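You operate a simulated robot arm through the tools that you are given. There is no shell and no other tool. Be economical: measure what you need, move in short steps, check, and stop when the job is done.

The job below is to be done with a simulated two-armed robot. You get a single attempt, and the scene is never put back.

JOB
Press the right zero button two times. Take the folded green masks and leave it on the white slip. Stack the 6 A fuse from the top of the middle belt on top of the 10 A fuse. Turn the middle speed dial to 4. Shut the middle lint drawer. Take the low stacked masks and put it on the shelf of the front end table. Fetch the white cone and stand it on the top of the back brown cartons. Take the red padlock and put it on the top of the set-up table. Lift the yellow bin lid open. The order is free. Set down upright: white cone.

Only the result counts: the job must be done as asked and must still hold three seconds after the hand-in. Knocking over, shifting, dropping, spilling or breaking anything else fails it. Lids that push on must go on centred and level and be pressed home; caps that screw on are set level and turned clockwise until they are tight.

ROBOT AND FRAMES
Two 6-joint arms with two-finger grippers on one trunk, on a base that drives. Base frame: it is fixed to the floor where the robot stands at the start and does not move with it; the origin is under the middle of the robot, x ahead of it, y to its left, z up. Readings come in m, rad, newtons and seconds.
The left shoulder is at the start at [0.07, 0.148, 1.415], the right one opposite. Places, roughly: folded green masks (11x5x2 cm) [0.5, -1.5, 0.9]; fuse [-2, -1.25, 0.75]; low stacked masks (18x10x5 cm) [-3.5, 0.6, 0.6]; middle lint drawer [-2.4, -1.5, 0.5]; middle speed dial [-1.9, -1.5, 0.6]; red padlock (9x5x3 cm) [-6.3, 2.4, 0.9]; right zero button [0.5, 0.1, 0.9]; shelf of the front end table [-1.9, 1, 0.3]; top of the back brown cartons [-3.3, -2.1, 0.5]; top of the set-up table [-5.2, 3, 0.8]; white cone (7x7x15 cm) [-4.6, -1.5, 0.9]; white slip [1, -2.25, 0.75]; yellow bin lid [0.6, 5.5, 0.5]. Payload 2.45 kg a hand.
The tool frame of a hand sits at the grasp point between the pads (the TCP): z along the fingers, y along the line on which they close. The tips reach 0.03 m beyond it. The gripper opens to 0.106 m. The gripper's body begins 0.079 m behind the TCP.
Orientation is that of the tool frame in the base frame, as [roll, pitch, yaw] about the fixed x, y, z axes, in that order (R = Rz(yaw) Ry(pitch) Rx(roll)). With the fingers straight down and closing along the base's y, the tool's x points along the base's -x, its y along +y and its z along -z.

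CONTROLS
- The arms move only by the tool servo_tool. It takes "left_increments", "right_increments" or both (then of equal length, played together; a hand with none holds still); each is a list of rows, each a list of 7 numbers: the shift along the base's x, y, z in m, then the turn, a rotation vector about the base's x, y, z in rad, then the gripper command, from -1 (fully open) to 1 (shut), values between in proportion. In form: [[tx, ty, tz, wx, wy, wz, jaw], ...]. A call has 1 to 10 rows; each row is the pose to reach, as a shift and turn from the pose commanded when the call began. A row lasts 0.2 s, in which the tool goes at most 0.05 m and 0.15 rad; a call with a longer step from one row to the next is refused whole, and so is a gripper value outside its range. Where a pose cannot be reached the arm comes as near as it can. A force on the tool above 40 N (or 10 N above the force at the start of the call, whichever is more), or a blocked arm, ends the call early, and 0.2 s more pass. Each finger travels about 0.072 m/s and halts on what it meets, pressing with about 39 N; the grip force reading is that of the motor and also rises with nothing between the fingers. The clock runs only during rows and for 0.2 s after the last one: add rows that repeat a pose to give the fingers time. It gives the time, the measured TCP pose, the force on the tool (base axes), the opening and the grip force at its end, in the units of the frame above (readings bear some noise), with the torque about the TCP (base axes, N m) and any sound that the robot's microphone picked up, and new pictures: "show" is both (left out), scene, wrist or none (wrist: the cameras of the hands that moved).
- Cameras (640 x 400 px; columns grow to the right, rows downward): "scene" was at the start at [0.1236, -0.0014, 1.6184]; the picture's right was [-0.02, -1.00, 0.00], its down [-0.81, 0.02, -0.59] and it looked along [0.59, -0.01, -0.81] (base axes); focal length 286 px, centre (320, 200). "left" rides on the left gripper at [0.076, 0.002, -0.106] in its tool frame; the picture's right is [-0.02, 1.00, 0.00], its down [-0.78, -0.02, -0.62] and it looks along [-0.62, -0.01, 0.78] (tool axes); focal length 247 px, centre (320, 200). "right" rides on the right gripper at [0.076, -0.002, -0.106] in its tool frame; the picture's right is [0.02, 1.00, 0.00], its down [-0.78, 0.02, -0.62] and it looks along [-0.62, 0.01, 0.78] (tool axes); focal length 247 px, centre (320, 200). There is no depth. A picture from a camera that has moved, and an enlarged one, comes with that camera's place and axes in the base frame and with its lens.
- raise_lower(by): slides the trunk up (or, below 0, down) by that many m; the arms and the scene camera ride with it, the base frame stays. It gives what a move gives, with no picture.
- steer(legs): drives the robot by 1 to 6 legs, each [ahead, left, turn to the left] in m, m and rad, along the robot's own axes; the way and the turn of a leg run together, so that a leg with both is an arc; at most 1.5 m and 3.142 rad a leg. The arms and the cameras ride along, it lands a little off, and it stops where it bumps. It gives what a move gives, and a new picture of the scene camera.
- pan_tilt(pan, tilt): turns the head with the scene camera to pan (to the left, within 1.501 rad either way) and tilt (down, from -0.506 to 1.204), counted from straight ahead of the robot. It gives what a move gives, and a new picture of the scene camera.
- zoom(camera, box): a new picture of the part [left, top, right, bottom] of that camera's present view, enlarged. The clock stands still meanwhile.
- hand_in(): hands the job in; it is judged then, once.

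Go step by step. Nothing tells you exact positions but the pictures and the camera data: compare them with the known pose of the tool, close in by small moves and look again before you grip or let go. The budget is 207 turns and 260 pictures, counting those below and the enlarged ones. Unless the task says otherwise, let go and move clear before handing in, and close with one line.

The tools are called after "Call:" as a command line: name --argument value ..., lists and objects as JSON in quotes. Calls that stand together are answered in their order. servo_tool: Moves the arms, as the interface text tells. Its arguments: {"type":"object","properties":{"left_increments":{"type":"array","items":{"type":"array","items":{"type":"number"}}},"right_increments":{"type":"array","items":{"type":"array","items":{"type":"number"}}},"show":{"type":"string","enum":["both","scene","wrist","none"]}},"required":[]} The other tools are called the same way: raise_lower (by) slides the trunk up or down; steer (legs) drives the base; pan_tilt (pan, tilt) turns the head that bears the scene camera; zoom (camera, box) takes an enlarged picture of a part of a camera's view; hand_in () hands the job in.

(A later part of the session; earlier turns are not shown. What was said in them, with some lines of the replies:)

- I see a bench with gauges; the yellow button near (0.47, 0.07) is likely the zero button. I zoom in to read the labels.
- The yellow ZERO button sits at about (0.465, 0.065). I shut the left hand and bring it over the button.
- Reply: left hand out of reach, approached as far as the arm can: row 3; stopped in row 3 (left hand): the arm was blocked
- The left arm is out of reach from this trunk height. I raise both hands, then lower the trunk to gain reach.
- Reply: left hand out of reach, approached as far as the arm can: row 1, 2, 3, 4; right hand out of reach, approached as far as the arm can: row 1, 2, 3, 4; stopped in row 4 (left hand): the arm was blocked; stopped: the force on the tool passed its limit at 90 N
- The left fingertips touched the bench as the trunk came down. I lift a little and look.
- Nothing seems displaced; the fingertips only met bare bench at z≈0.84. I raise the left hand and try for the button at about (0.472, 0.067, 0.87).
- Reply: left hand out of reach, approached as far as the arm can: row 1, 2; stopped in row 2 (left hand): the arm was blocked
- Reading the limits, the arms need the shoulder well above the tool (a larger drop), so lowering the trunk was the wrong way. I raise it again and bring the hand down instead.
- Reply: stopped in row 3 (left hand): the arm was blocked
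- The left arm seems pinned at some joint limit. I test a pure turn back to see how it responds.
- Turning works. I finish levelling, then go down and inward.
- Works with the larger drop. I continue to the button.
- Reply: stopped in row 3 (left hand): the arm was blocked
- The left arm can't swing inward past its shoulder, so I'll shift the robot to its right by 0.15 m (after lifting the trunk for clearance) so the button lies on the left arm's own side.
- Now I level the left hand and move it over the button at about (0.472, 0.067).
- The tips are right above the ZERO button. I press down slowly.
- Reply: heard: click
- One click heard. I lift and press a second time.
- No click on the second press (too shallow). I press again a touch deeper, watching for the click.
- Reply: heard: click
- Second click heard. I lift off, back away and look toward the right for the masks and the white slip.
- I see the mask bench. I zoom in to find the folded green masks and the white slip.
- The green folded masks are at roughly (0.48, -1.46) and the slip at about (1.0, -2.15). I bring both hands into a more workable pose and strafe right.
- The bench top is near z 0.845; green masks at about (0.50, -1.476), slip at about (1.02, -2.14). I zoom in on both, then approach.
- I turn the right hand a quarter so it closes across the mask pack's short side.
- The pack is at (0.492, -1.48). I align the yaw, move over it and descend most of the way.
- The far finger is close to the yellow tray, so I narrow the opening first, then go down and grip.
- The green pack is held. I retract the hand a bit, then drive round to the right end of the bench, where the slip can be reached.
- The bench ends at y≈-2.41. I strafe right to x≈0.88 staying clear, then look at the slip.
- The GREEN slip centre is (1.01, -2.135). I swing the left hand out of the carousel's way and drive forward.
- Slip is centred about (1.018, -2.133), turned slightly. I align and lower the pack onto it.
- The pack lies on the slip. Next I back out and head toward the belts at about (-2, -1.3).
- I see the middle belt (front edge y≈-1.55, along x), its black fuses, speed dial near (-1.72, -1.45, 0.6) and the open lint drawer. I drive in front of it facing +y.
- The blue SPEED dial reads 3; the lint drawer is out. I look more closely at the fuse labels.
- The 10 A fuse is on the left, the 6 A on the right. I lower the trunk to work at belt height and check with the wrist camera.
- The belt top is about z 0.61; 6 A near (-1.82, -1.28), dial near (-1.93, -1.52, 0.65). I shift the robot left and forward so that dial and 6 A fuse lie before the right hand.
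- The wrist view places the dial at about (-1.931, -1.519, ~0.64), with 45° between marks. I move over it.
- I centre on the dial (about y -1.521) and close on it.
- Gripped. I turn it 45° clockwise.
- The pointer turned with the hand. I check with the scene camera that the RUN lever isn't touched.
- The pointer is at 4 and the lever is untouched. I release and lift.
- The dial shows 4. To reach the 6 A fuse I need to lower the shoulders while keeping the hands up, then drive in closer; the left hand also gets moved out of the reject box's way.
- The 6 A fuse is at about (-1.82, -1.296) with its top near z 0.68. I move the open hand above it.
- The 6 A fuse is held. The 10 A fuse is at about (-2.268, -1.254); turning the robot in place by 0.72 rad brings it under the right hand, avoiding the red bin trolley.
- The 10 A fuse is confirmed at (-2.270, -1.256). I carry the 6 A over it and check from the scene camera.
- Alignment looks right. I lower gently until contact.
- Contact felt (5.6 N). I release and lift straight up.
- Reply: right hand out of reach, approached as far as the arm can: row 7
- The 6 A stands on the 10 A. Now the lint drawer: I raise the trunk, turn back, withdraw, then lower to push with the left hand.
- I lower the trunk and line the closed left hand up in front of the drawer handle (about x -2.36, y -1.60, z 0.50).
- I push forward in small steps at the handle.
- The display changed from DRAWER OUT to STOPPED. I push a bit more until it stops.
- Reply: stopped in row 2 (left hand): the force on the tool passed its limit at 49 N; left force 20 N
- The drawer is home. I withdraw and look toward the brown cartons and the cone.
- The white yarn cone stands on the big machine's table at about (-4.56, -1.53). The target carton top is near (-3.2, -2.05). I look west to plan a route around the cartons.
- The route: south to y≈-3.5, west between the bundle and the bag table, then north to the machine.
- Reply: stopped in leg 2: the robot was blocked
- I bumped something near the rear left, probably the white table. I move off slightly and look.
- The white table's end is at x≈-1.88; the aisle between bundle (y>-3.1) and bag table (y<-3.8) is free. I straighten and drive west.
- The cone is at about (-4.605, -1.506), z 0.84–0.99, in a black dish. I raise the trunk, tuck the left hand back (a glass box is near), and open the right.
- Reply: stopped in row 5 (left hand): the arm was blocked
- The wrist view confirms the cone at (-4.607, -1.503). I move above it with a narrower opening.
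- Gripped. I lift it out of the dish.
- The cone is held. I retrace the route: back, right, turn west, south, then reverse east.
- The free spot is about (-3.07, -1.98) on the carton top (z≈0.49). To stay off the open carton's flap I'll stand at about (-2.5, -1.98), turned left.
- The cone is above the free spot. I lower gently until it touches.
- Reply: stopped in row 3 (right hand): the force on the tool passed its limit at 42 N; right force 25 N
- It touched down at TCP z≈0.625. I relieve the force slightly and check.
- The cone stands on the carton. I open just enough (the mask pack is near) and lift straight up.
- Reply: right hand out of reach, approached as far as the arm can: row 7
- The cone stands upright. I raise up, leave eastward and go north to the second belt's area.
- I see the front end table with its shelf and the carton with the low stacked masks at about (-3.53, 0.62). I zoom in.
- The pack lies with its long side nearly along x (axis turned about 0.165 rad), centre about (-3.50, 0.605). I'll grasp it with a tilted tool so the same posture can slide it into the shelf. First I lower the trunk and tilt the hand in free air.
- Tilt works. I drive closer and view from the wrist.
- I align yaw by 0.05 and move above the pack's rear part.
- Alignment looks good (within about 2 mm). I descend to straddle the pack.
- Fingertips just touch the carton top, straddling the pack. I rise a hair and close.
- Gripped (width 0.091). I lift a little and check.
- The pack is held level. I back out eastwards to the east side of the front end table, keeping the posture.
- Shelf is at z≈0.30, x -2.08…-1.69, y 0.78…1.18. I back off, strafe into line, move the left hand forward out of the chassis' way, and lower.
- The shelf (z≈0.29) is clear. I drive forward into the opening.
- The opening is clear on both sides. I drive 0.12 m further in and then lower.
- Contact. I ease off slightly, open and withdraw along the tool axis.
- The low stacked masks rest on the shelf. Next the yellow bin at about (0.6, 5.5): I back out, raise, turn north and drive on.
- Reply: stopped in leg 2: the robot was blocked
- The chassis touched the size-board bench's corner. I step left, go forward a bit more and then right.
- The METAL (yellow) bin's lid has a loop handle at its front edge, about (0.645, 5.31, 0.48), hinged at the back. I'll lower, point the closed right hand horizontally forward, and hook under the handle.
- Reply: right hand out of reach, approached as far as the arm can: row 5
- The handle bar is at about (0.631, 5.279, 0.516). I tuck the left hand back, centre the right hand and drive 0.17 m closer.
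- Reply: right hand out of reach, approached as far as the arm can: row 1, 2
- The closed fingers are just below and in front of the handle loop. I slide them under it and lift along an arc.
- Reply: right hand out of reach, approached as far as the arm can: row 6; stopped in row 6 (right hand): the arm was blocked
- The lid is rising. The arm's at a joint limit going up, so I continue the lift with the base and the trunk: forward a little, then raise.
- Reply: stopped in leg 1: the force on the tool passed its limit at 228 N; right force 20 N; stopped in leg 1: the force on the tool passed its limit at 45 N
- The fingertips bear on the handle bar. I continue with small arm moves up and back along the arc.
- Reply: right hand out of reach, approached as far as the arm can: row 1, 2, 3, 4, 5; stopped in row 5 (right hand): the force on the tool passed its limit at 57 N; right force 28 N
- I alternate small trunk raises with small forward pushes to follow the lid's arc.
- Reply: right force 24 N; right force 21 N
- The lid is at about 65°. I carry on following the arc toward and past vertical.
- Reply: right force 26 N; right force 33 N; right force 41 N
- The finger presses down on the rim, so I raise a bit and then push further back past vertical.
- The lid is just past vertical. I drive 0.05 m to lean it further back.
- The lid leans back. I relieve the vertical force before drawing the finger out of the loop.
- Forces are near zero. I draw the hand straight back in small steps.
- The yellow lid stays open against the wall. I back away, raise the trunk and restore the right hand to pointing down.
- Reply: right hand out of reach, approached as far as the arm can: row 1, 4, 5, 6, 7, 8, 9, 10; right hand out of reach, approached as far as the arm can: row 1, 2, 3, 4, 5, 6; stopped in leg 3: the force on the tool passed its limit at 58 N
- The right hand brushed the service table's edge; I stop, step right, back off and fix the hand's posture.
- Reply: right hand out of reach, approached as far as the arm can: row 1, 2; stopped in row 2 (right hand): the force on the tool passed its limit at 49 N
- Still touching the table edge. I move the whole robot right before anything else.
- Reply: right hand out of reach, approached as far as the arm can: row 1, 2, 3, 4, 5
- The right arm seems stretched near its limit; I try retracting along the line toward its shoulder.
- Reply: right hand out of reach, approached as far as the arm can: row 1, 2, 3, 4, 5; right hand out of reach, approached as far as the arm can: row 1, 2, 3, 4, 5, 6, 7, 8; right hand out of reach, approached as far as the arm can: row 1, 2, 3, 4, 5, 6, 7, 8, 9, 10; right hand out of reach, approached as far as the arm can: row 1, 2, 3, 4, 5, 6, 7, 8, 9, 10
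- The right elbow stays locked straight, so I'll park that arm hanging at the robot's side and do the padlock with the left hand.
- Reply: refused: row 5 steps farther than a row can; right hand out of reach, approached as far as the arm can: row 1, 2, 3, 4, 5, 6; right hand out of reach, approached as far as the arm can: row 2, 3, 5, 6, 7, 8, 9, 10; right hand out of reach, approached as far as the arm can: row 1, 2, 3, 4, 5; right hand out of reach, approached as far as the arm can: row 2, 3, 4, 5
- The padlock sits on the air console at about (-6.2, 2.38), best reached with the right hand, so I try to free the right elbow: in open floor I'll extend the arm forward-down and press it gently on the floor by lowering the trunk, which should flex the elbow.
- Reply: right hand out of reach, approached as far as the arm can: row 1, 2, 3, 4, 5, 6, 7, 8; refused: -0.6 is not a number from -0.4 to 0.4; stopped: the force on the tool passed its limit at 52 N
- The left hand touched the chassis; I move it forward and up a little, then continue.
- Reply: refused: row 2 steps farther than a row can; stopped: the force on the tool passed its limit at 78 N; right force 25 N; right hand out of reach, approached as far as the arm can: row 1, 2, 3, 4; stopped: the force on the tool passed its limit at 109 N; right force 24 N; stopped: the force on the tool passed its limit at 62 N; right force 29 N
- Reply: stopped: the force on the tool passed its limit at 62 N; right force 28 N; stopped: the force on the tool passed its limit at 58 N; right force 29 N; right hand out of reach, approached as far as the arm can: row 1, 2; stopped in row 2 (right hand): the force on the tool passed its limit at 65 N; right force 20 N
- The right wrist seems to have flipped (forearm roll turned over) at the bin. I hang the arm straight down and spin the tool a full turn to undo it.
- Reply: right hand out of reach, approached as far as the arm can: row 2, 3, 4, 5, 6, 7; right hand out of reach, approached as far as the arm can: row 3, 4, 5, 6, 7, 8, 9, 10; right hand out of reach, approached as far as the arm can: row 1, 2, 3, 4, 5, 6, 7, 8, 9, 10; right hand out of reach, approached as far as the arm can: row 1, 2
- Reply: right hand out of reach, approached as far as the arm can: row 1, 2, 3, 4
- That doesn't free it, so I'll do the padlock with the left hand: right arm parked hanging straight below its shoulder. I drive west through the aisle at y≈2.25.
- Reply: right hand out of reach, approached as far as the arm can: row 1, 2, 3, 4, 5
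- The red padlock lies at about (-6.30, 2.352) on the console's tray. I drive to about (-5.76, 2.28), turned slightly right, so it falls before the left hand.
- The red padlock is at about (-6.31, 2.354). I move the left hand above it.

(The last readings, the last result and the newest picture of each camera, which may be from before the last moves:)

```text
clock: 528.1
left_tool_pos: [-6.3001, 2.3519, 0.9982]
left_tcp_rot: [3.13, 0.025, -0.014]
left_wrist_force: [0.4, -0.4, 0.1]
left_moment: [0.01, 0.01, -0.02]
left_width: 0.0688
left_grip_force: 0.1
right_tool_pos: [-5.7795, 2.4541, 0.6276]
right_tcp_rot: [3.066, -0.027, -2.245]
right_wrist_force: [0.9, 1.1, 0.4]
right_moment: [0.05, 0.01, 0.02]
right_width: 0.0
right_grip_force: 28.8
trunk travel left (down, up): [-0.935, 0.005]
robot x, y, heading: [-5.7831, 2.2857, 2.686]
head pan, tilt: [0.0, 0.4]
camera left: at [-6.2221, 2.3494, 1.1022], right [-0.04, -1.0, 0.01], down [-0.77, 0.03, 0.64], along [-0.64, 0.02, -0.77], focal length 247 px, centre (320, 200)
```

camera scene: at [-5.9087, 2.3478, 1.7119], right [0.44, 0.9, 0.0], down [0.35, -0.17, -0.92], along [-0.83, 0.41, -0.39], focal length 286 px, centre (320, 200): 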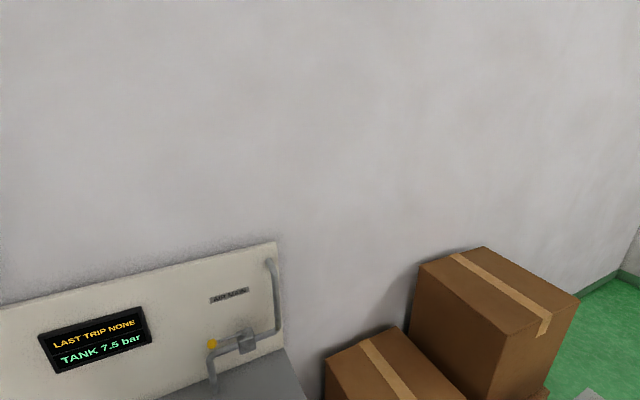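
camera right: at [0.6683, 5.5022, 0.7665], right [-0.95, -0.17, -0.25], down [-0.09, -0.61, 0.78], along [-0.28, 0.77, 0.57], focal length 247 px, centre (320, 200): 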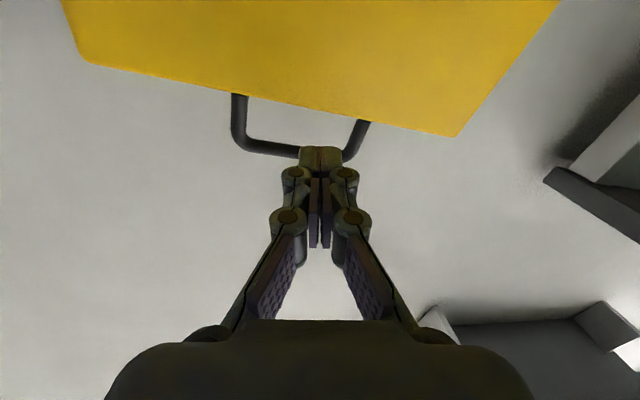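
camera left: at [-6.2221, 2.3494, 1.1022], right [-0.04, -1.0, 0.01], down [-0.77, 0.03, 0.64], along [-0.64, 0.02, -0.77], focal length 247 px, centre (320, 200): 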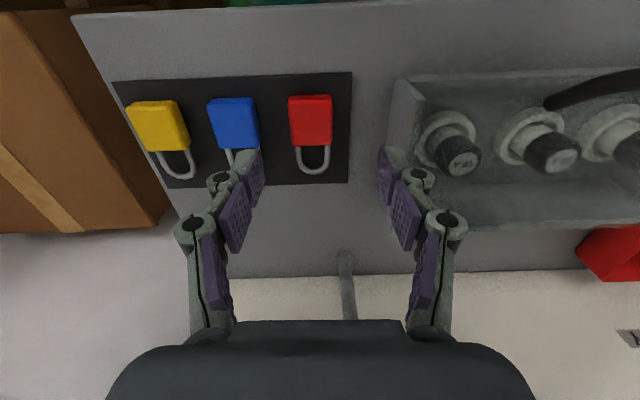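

Call:
servo_tool --left_increments '[[-0.012, 0.009, -0.02, 0, 0, 0, -0.1], [-0.012, 0.009, -0.05, 0.01, -0.02, 0, -0.1], [-0.012, 0.009, -0.075, 0.01, -0.02, 0, -0.1], [-0.012, 0.009, -0.085, 0.01, -0.02, 0, -0.1], [-0.012, 0.009, -0.085, 0.01, -0.02, 0, -0.1]]' --show "wrist"

```text
clock: 529.3
left_tool_pos: [-6.3131, 2.3603, 0.9111]
left_tcp_rot: [-3.142, 0.003, -0.017]
left_wrist_force: [0.6, 0.0, 0.5]
left_moment: [0.0, -0.02, -0.04]
left_width: 0.0586
left_grip_force: 0.0
right_tool_pos: [-5.7804, 2.4543, 0.6258]
right_tcp_rot: [3.069, -0.027, -2.244]
right_wrist_force: [-0.3, 0.0, 0.4]
right_moment: [-0.01, -0.01, -0.01]
right_width: 0.0001
right_grip_force: 28.8
trunk travel left (down, up): [-0.935, 0.005]
robot x, y, heading: [-5.7795, 2.2858, 2.68]
head pan, tilt: [0.0, 0.4]
camera left: at [-6.2376, 2.3566, 1.0181], right [-0.04, -1.0, 0.0], down [-0.78, 0.03, 0.62], along [-0.62, 0.02, -0.78], focal length 247 px, centre (320, 200)
```

left: 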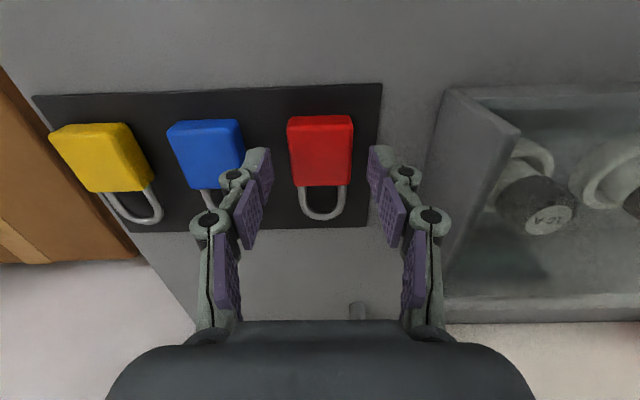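

Well centred. I descend and grip.

Call:
servo_tool --left_increments '[[0, 0, -0.015, 0, 0, 0, -0.1], [0, 0, -0.028, 0, 0, 0, -0.1], [0, 0, -0.031, 0, 0, 0, 0.1], [0, 0, -0.031, 0, 0, 0, 0.5], [0, 0, -0.031, 0, 0, 0, 0.5]]' --show "none"

Call:
servo_tool --left_increments '[[0, 0, 0.03, 0, 0, 0, 0.5], [0, 0, 0.07, 0, 0, 0, 0.5], [0, 0, 0.1, 0, 0, 0, 0.5], [0.04, 0, 0.11, 0, 0, 0, 0.5], [0.08, 0, 0.11, 0, 0, 0, 0.5]]' --show "wrist"

```text
clock: 530.5
left_tool_pos: [-6.3128, 2.3607, 0.8833]
left_tcp_rot: [3.141, 0.006, -0.014]
left_wrist_force: [-2.4, -0.7, 13.6]
left_moment: [-0.13, -0.06, 0.02]
left_width: 0.0412
left_grip_force: 39.2
right_tool_pos: [-5.7798, 2.4545, 0.6265]
right_tcp_rot: [3.064, -0.029, -2.245]
right_wrist_force: [-0.4, 0.0, -0.2]
right_moment: [0.0, 0.02, 0.02]
right_width: 0.0
right_grip_force: 28.7
trunk travel left (down, up): [-0.935, 0.005]
robot x, y, heading: [-5.7817, 2.2845, 2.682]
head pan, tilt: [0.0, 0.4]
```

```text
clock: 531.9
left_tool_pos: [-6.2634, 2.3216, 0.9918]
left_tcp_rot: [3.063, 0.056, -0.01]
left_wrist_force: [0.3, -0.5, -0.7]
left_moment: [0.0, -0.03, -0.01]
left_width: 0.0411
left_grip_force: 39.7
right_tool_pos: [-5.7818, 2.4556, 0.6272]
right_tcp_rot: [3.067, -0.026, -2.245]
right_wrist_force: [-0.1, 0.3, 0.4]
right_moment: [0.0, -0.01, 0.0]
right_width: 0.0
right_grip_force: 29.2
trunk travel left (down, up): [-0.935, 0.005]
robot x, y, heading: [-5.7815, 2.2876, 2.684]
head pan, tilt: [0.0, 0.4]
stopped in row 5 (left hand): the arm was blocked; the commanded pose is now the measured one
camera left: at [-6.181, 2.3267, 1.0925], right [-0.03, -1.0, 0.08], down [-0.75, 0.07, 0.66], along [-0.67, -0.04, -0.75], focal length 247 px, centre (320, 200)
```

left: 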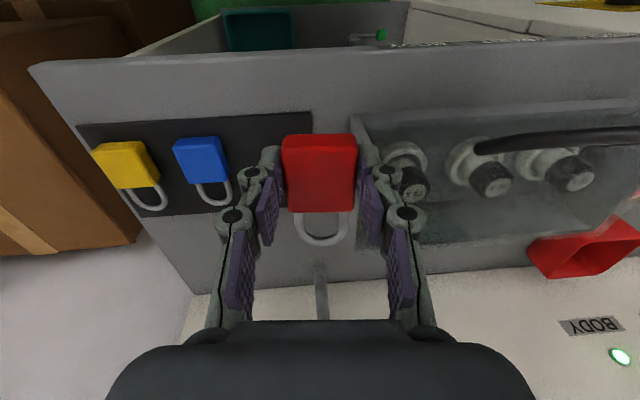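

The padlock is held. I back off, turn north and strafe to the set-up table's free gap near (-5.16, 2.72).

Call:
steer --legs '[[-0.42, 0, 0], [0, 0, -1.11], [0, -0.42, 0]]'

Call:
pan_tilt --pan 0.15 --tilt 0.8

```text
clock: 539.5
left_tool_pos: [-5.1529, 2.5364, 0.9911]
left_tcp_rot: [3.065, 0.057, -1.155]
left_wrist_force: [0.0, 0.4, -0.7]
left_moment: [0.02, -0.02, -0.01]
left_width: 0.0412
left_grip_force: 39.0
right_tool_pos: [-4.8332, 2.1533, 0.6262]
right_tcp_rot: [3.069, -0.023, 2.894]
right_wrist_force: [0.1, -1.2, 0.1]
right_moment: [-0.04, 0.01, 0.0]
right_width: 0.0
right_grip_force: 29.0
trunk travel left (down, up): [-0.935, 0.005]
robot x, y, heading: [-4.9878, 2.087, 1.531]
head pan, tilt: [0.0, 0.4]
camera scene: at [-4.9842, 2.2268, 1.7119], right [1.0, -0.03, 0.0], down [-0.01, -0.39, -0.92], along [0.03, 0.92, -0.39], focal length 286 px, centre (320, 200)
```

scene: 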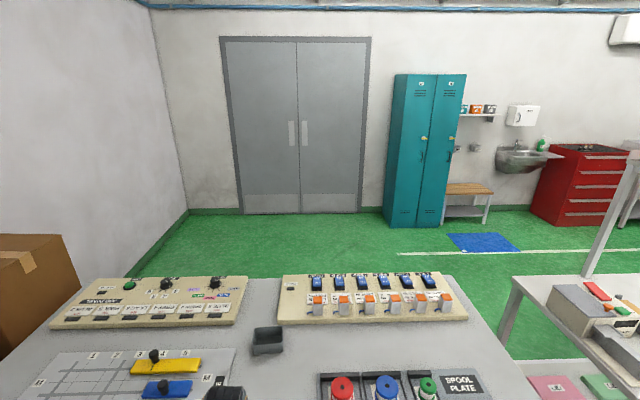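

```text
clock: 540.4
left_tool_pos: [-5.1519, 2.5359, 0.9925]
left_tcp_rot: [3.062, 0.059, -1.156]
left_wrist_force: [-0.1, 0.4, -1.7]
left_moment: [-0.01, 0.0, 0.01]
left_width: 0.0411
left_grip_force: 39.1
right_tool_pos: [-4.833, 2.1549, 0.6257]
right_tcp_rot: [3.069, -0.029, 2.893]
right_wrist_force: [-0.9, 0.1, 0.4]
right_moment: [-0.02, 0.01, 0.06]
right_width: 0.0
right_grip_force: 28.8
trunk travel left (down, up): [-0.935, 0.005]
robot x, y, heading: [-4.9893, 2.0851, 1.536]
head pan, tilt: [0.15, 0.799]
camera scene: at [-4.9944, 2.2142, 1.6768], right [0.99, 0.11, 0.0], down [0.08, -0.71, -0.7], along [-0.08, 0.69, -0.72], focal length 286 px, centre (320, 200)
```

scene: 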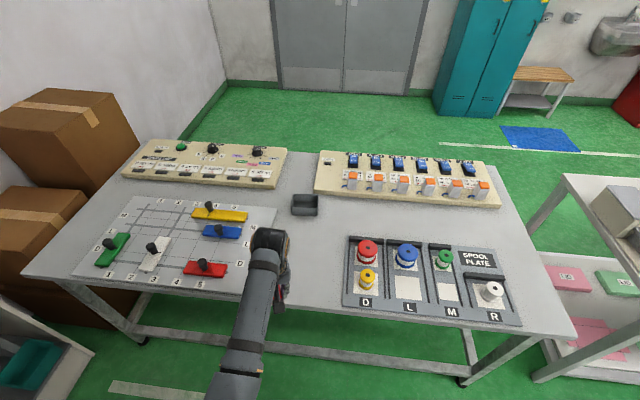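

The free gap on the set-up table is x -5.28…-4.96; I'll set the padlock at (-5.12, 2.73). I step forward and right, then extend.

Call:
steer --legs '[[0.1, -0.07, 0.03]]'

Call:
servo_tool --left_increments '[[-0.01, 0.03, 0, -0.01, -0.05, 0, 0.5], [-0.02, 0.06, 0, -0.02, -0.095, 0, 0.5], [-0.03, 0.09, -0.02, -0.02, -0.095, 0, 0.5], [-0.035, 0.1, -0.06, -0.02, -0.095, 0, 0.5], [-0.035, 0.1, -0.1, -0.02, -0.095, 0, 0.5]]' --show "wrist"

```text
clock: 541.6
left_tool_pos: [-5.0952, 2.6295, 0.9919]
left_tcp_rot: [3.065, 0.059, -1.126]
left_wrist_force: [0.1, -1.0, -2.0]
left_moment: [0.0, 0.0, 0.01]
left_width: 0.0411
left_grip_force: 38.9
right_tool_pos: [-4.7626, 2.2551, 0.6277]
right_tcp_rot: [3.069, -0.025, 2.923]
right_wrist_force: [-0.3, 0.4, -0.2]
right_moment: [0.02, 0.03, 0.01]
right_width: 0.0
right_grip_force: 28.7
trunk travel left (down, up): [-0.935, 0.005]
robot x, y, heading: [-4.9165, 2.1824, 1.566]
head pan, tilt: [0.15, 0.799]
camera scene: at [-4.9284, 2.31, 1.6769], right [0.99, 0.14, 0.0], down [0.1, -0.71, -0.7], along [-0.1, 0.69, -0.72], focal length 286 px, centre (320, 200)
```

scene: 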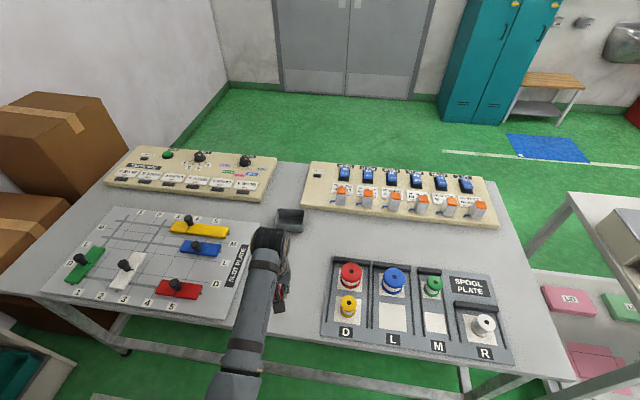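

```text
clock: 542.8
left_tool_pos: [-5.1294, 2.7321, 0.8911]
left_tcp_rot: [3.14, 0.0, -1.124]
left_wrist_force: [-0.5, -0.6, -1.9]
left_moment: [-0.02, -0.02, 0.0]
left_width: 0.0411
left_grip_force: 38.8
right_tool_pos: [-4.7643, 2.257, 0.6262]
right_tcp_rot: [3.072, -0.026, 2.923]
right_wrist_force: [-0.2, -0.2, 0.2]
right_moment: [-0.02, -0.01, -0.01]
right_width: 0.0001
right_grip_force: 28.4
trunk travel left (down, up): [-0.935, 0.005]
robot x, y, heading: [-4.9153, 2.1777, 1.569]
head pan, tilt: [0.15, 0.799]
camera left: at [-5.0988, 2.6616, 0.9973], right [-0.91, -0.41, 0.0], down [-0.32, 0.71, 0.62], along [-0.26, 0.56, -0.78], focal length 247 px, centre (320, 200)
```

left: 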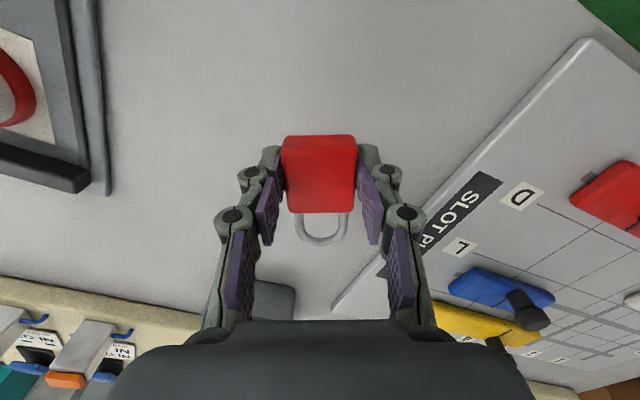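

Call:
servo_tool --left_increments '[[0, 0, -0.025, 0, 0, 0, 0.5], [0, 0, -0.04, 0, 0, 0, 0.5], [0, 0, -0.048, 0, 0, 0, 0.5]]' --show "none"

Call:
servo_tool --left_increments '[[0, 0, -0.005, 0, 0, 0, 0.5], [0, 0, -0.01, 0, 0, 0, 0.5], [0, 0, -0.015, 0, 0, 0, 0.5], [0, 0, -0.02, 0, 0, 0, 0.5]]' --show "none"

```text
clock: 543.6
left_tool_pos: [-5.1286, 2.7274, 0.8443]
left_tcp_rot: [3.14, -0.001, -1.125]
left_wrist_force: [0.7, 0.4, -2.0]
left_moment: [-0.03, -0.02, -0.02]
left_width: 0.0411
left_grip_force: 38.9
right_tool_pos: [-4.7633, 2.2561, 0.6274]
right_tcp_rot: [3.067, -0.028, 2.923]
right_wrist_force: [0.8, 0.1, 0.3]
right_moment: [-0.02, 0.02, -0.04]
right_width: 0.0
right_grip_force: 28.8
trunk travel left (down, up): [-0.935, 0.005]
robot x, y, heading: [-4.9138, 2.1831, 1.565]
head pan, tilt: [0.15, 0.799]
```

```text
clock: 544.6
left_tool_pos: [-5.1285, 2.7192, 0.8336]
left_tcp_rot: [3.141, -0.002, -1.124]
left_wrist_force: [-0.4, 0.5, -0.9]
left_moment: [-0.04, 0.0, -0.02]
left_width: 0.0411
left_grip_force: 38.7
left hand out of reach, approached as far as the arm can: row 1, 2, 3, 4
right_tool_pos: [-4.7628, 2.2567, 0.6265]
right_tcp_rot: [3.07, -0.027, 2.924]
right_wrist_force: [0.0, -0.6, 0.0]
right_moment: [0.03, 0.02, -0.01]
right_width: 0.0001
right_grip_force: 28.6
trunk travel left (down, up): [-0.935, 0.005]
robot x, y, heading: [-4.9169, 2.1795, 1.566]
head pan, tilt: [0.15, 0.799]
```

The arm is at its reach; I use the trunk to lower the last bit.

Call:
raise_lower --by -0.012

Call:
zoom --camera "left" --box '[160, 80, 480, 280]'

```text
clock: 545.3
left_tool_pos: [-5.129, 2.7227, 0.8291]
left_tcp_rot: [-3.139, 0.012, -1.123]
left_wrist_force: [1.5, -9.6, 24.8]
left_moment: [-0.74, 0.15, 0.11]
left_width: 0.0412
left_grip_force: 38.9
right_tool_pos: [-4.7618, 2.2548, 0.6162]
right_tcp_rot: [3.064, -0.029, 2.926]
right_wrist_force: [1.0, 0.1, 0.4]
right_moment: [0.0, 0.01, 0.01]
right_width: 0.0001
right_grip_force: 28.2
trunk travel left (down, up): [-0.924, 0.016]
robot x, y, heading: [-4.9193, 2.184, 1.568]
head pan, tilt: [0.15, 0.799]
stopped: the force on the tool passed its limit at 47 N (the readings are from after the stop); the commanded pose is now the measured one
```

```text
2.00 times, centred on (320, 180) of left
camera zoom: at [-5.0976, 2.651, 0.9348], right [-0.91, -0.41, 0.0], down [-0.32, 0.71, 0.63], along [-0.26, 0.58, -0.78], focal length 494 px, centre (320, 240)
```

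zoom: 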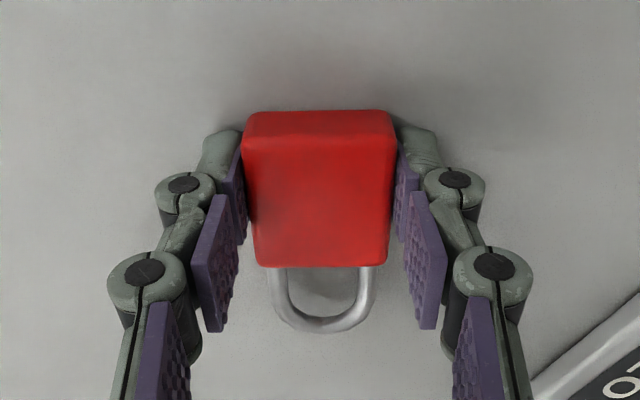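

The padlock rests on the table. I release and lift with the trunk and arm.

Call:
servo_tool --left_increments '[[0, 0, 0, 0, 0, 0, 0.1], [0, 0, 0, 0, 0, 0, -0.2], [0, 0, 0, 0, 0, 0, -0.3], [0, 0, 0.01, 0, 0, 0, -0.3], [0, 0, 0.04, 0, 0, 0, -0.3], [0, 0, 0.08, 0, 0, 0, -0.3], [0, 0, 0.12, 0, 0, 0, -0.3]]' --show "wrist"

```text
clock: 546.9
left_tool_pos: [-5.1311, 2.7236, 0.9461]
left_tcp_rot: [3.141, 0.008, -1.123]
left_wrist_force: [-0.2, -0.3, 0.2]
left_moment: [-0.04, 0.01, -0.02]
left_width: 0.0689
left_grip_force: 0.1
right_tool_pos: [-4.7633, 2.2575, 0.6155]
right_tcp_rot: [3.067, -0.028, 2.924]
right_wrist_force: [0.0, -0.1, -0.7]
right_moment: [0.02, -0.02, -0.02]
right_width: 0.0001
right_grip_force: 28.4
trunk travel left (down, up): [-0.924, 0.016]
robot x, y, heading: [-4.9176, 2.1793, 1.561]
head pan, tilt: [0.15, 0.799]
camera left: at [-5.0995, 2.6524, 1.0508], right [-0.91, -0.41, 0.0], down [-0.32, 0.71, 0.63], along [-0.26, 0.57, -0.78], focal length 247 px, centre (320, 200)
```

left: 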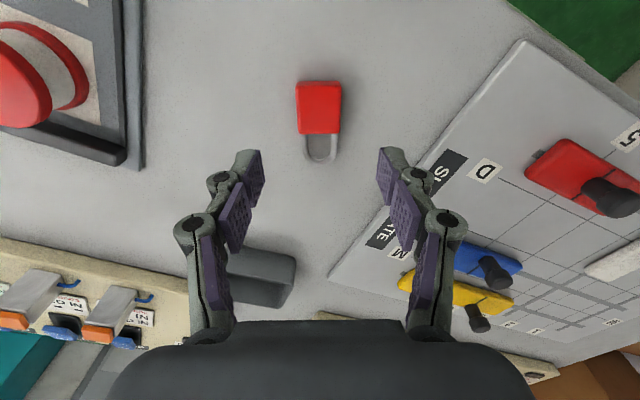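

The padlock lies on the set-up table. I back off a little and hand in.

Call:
steer --legs '[[-0.12, 0, 0]]'

Call:
hand_in

```text
clock: 548.1
left_tool_pos: [-5.1305, 2.6063, 0.9441]
left_tcp_rot: [-3.141, 0.008, -1.126]
left_wrist_force: [-0.3, 0.4, 0.1]
left_moment: [-0.01, 0.04, 0.0]
left_width: 0.0691
left_grip_force: 0.1
right_tool_pos: [-4.7643, 2.1363, 0.6147]
right_tcp_rot: [3.071, -0.024, 2.921]
right_wrist_force: [-0.6, 0.1, -0.8]
right_moment: [-0.04, 0.01, 0.0]
right_width: 0.0002
right_grip_force: 28.8
trunk travel left (down, up): [-0.924, 0.016]
robot x, y, heading: [-4.9138, 2.0638, 1.568]
head pan, tilt: [0.15, 0.799]
camera scene: at [-4.9276, 2.1943, 1.665], right [0.99, 0.14, 0.0], down [0.1, -0.71, -0.7], along [-0.1, 0.69, -0.72], focal length 286 px, centre (320, 200)
```

scene: 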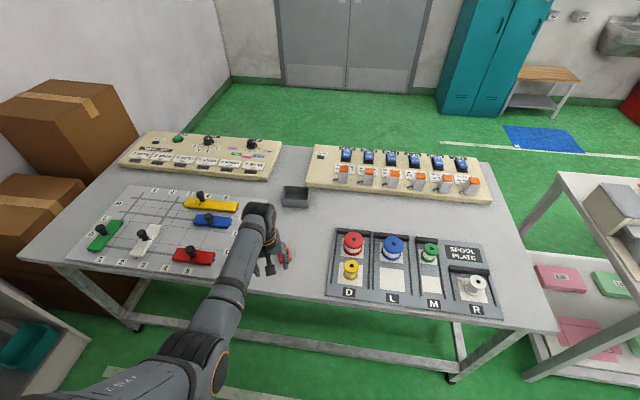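

```text
The job is handed in.
```

All nine tasks look done and the job is handed in, with two doubts: the zero button gave two clicks over three pushes (the middle push was silent), and the robot bumped the white table, the size-board bench and the service table on the way, though I saw nothing shift.
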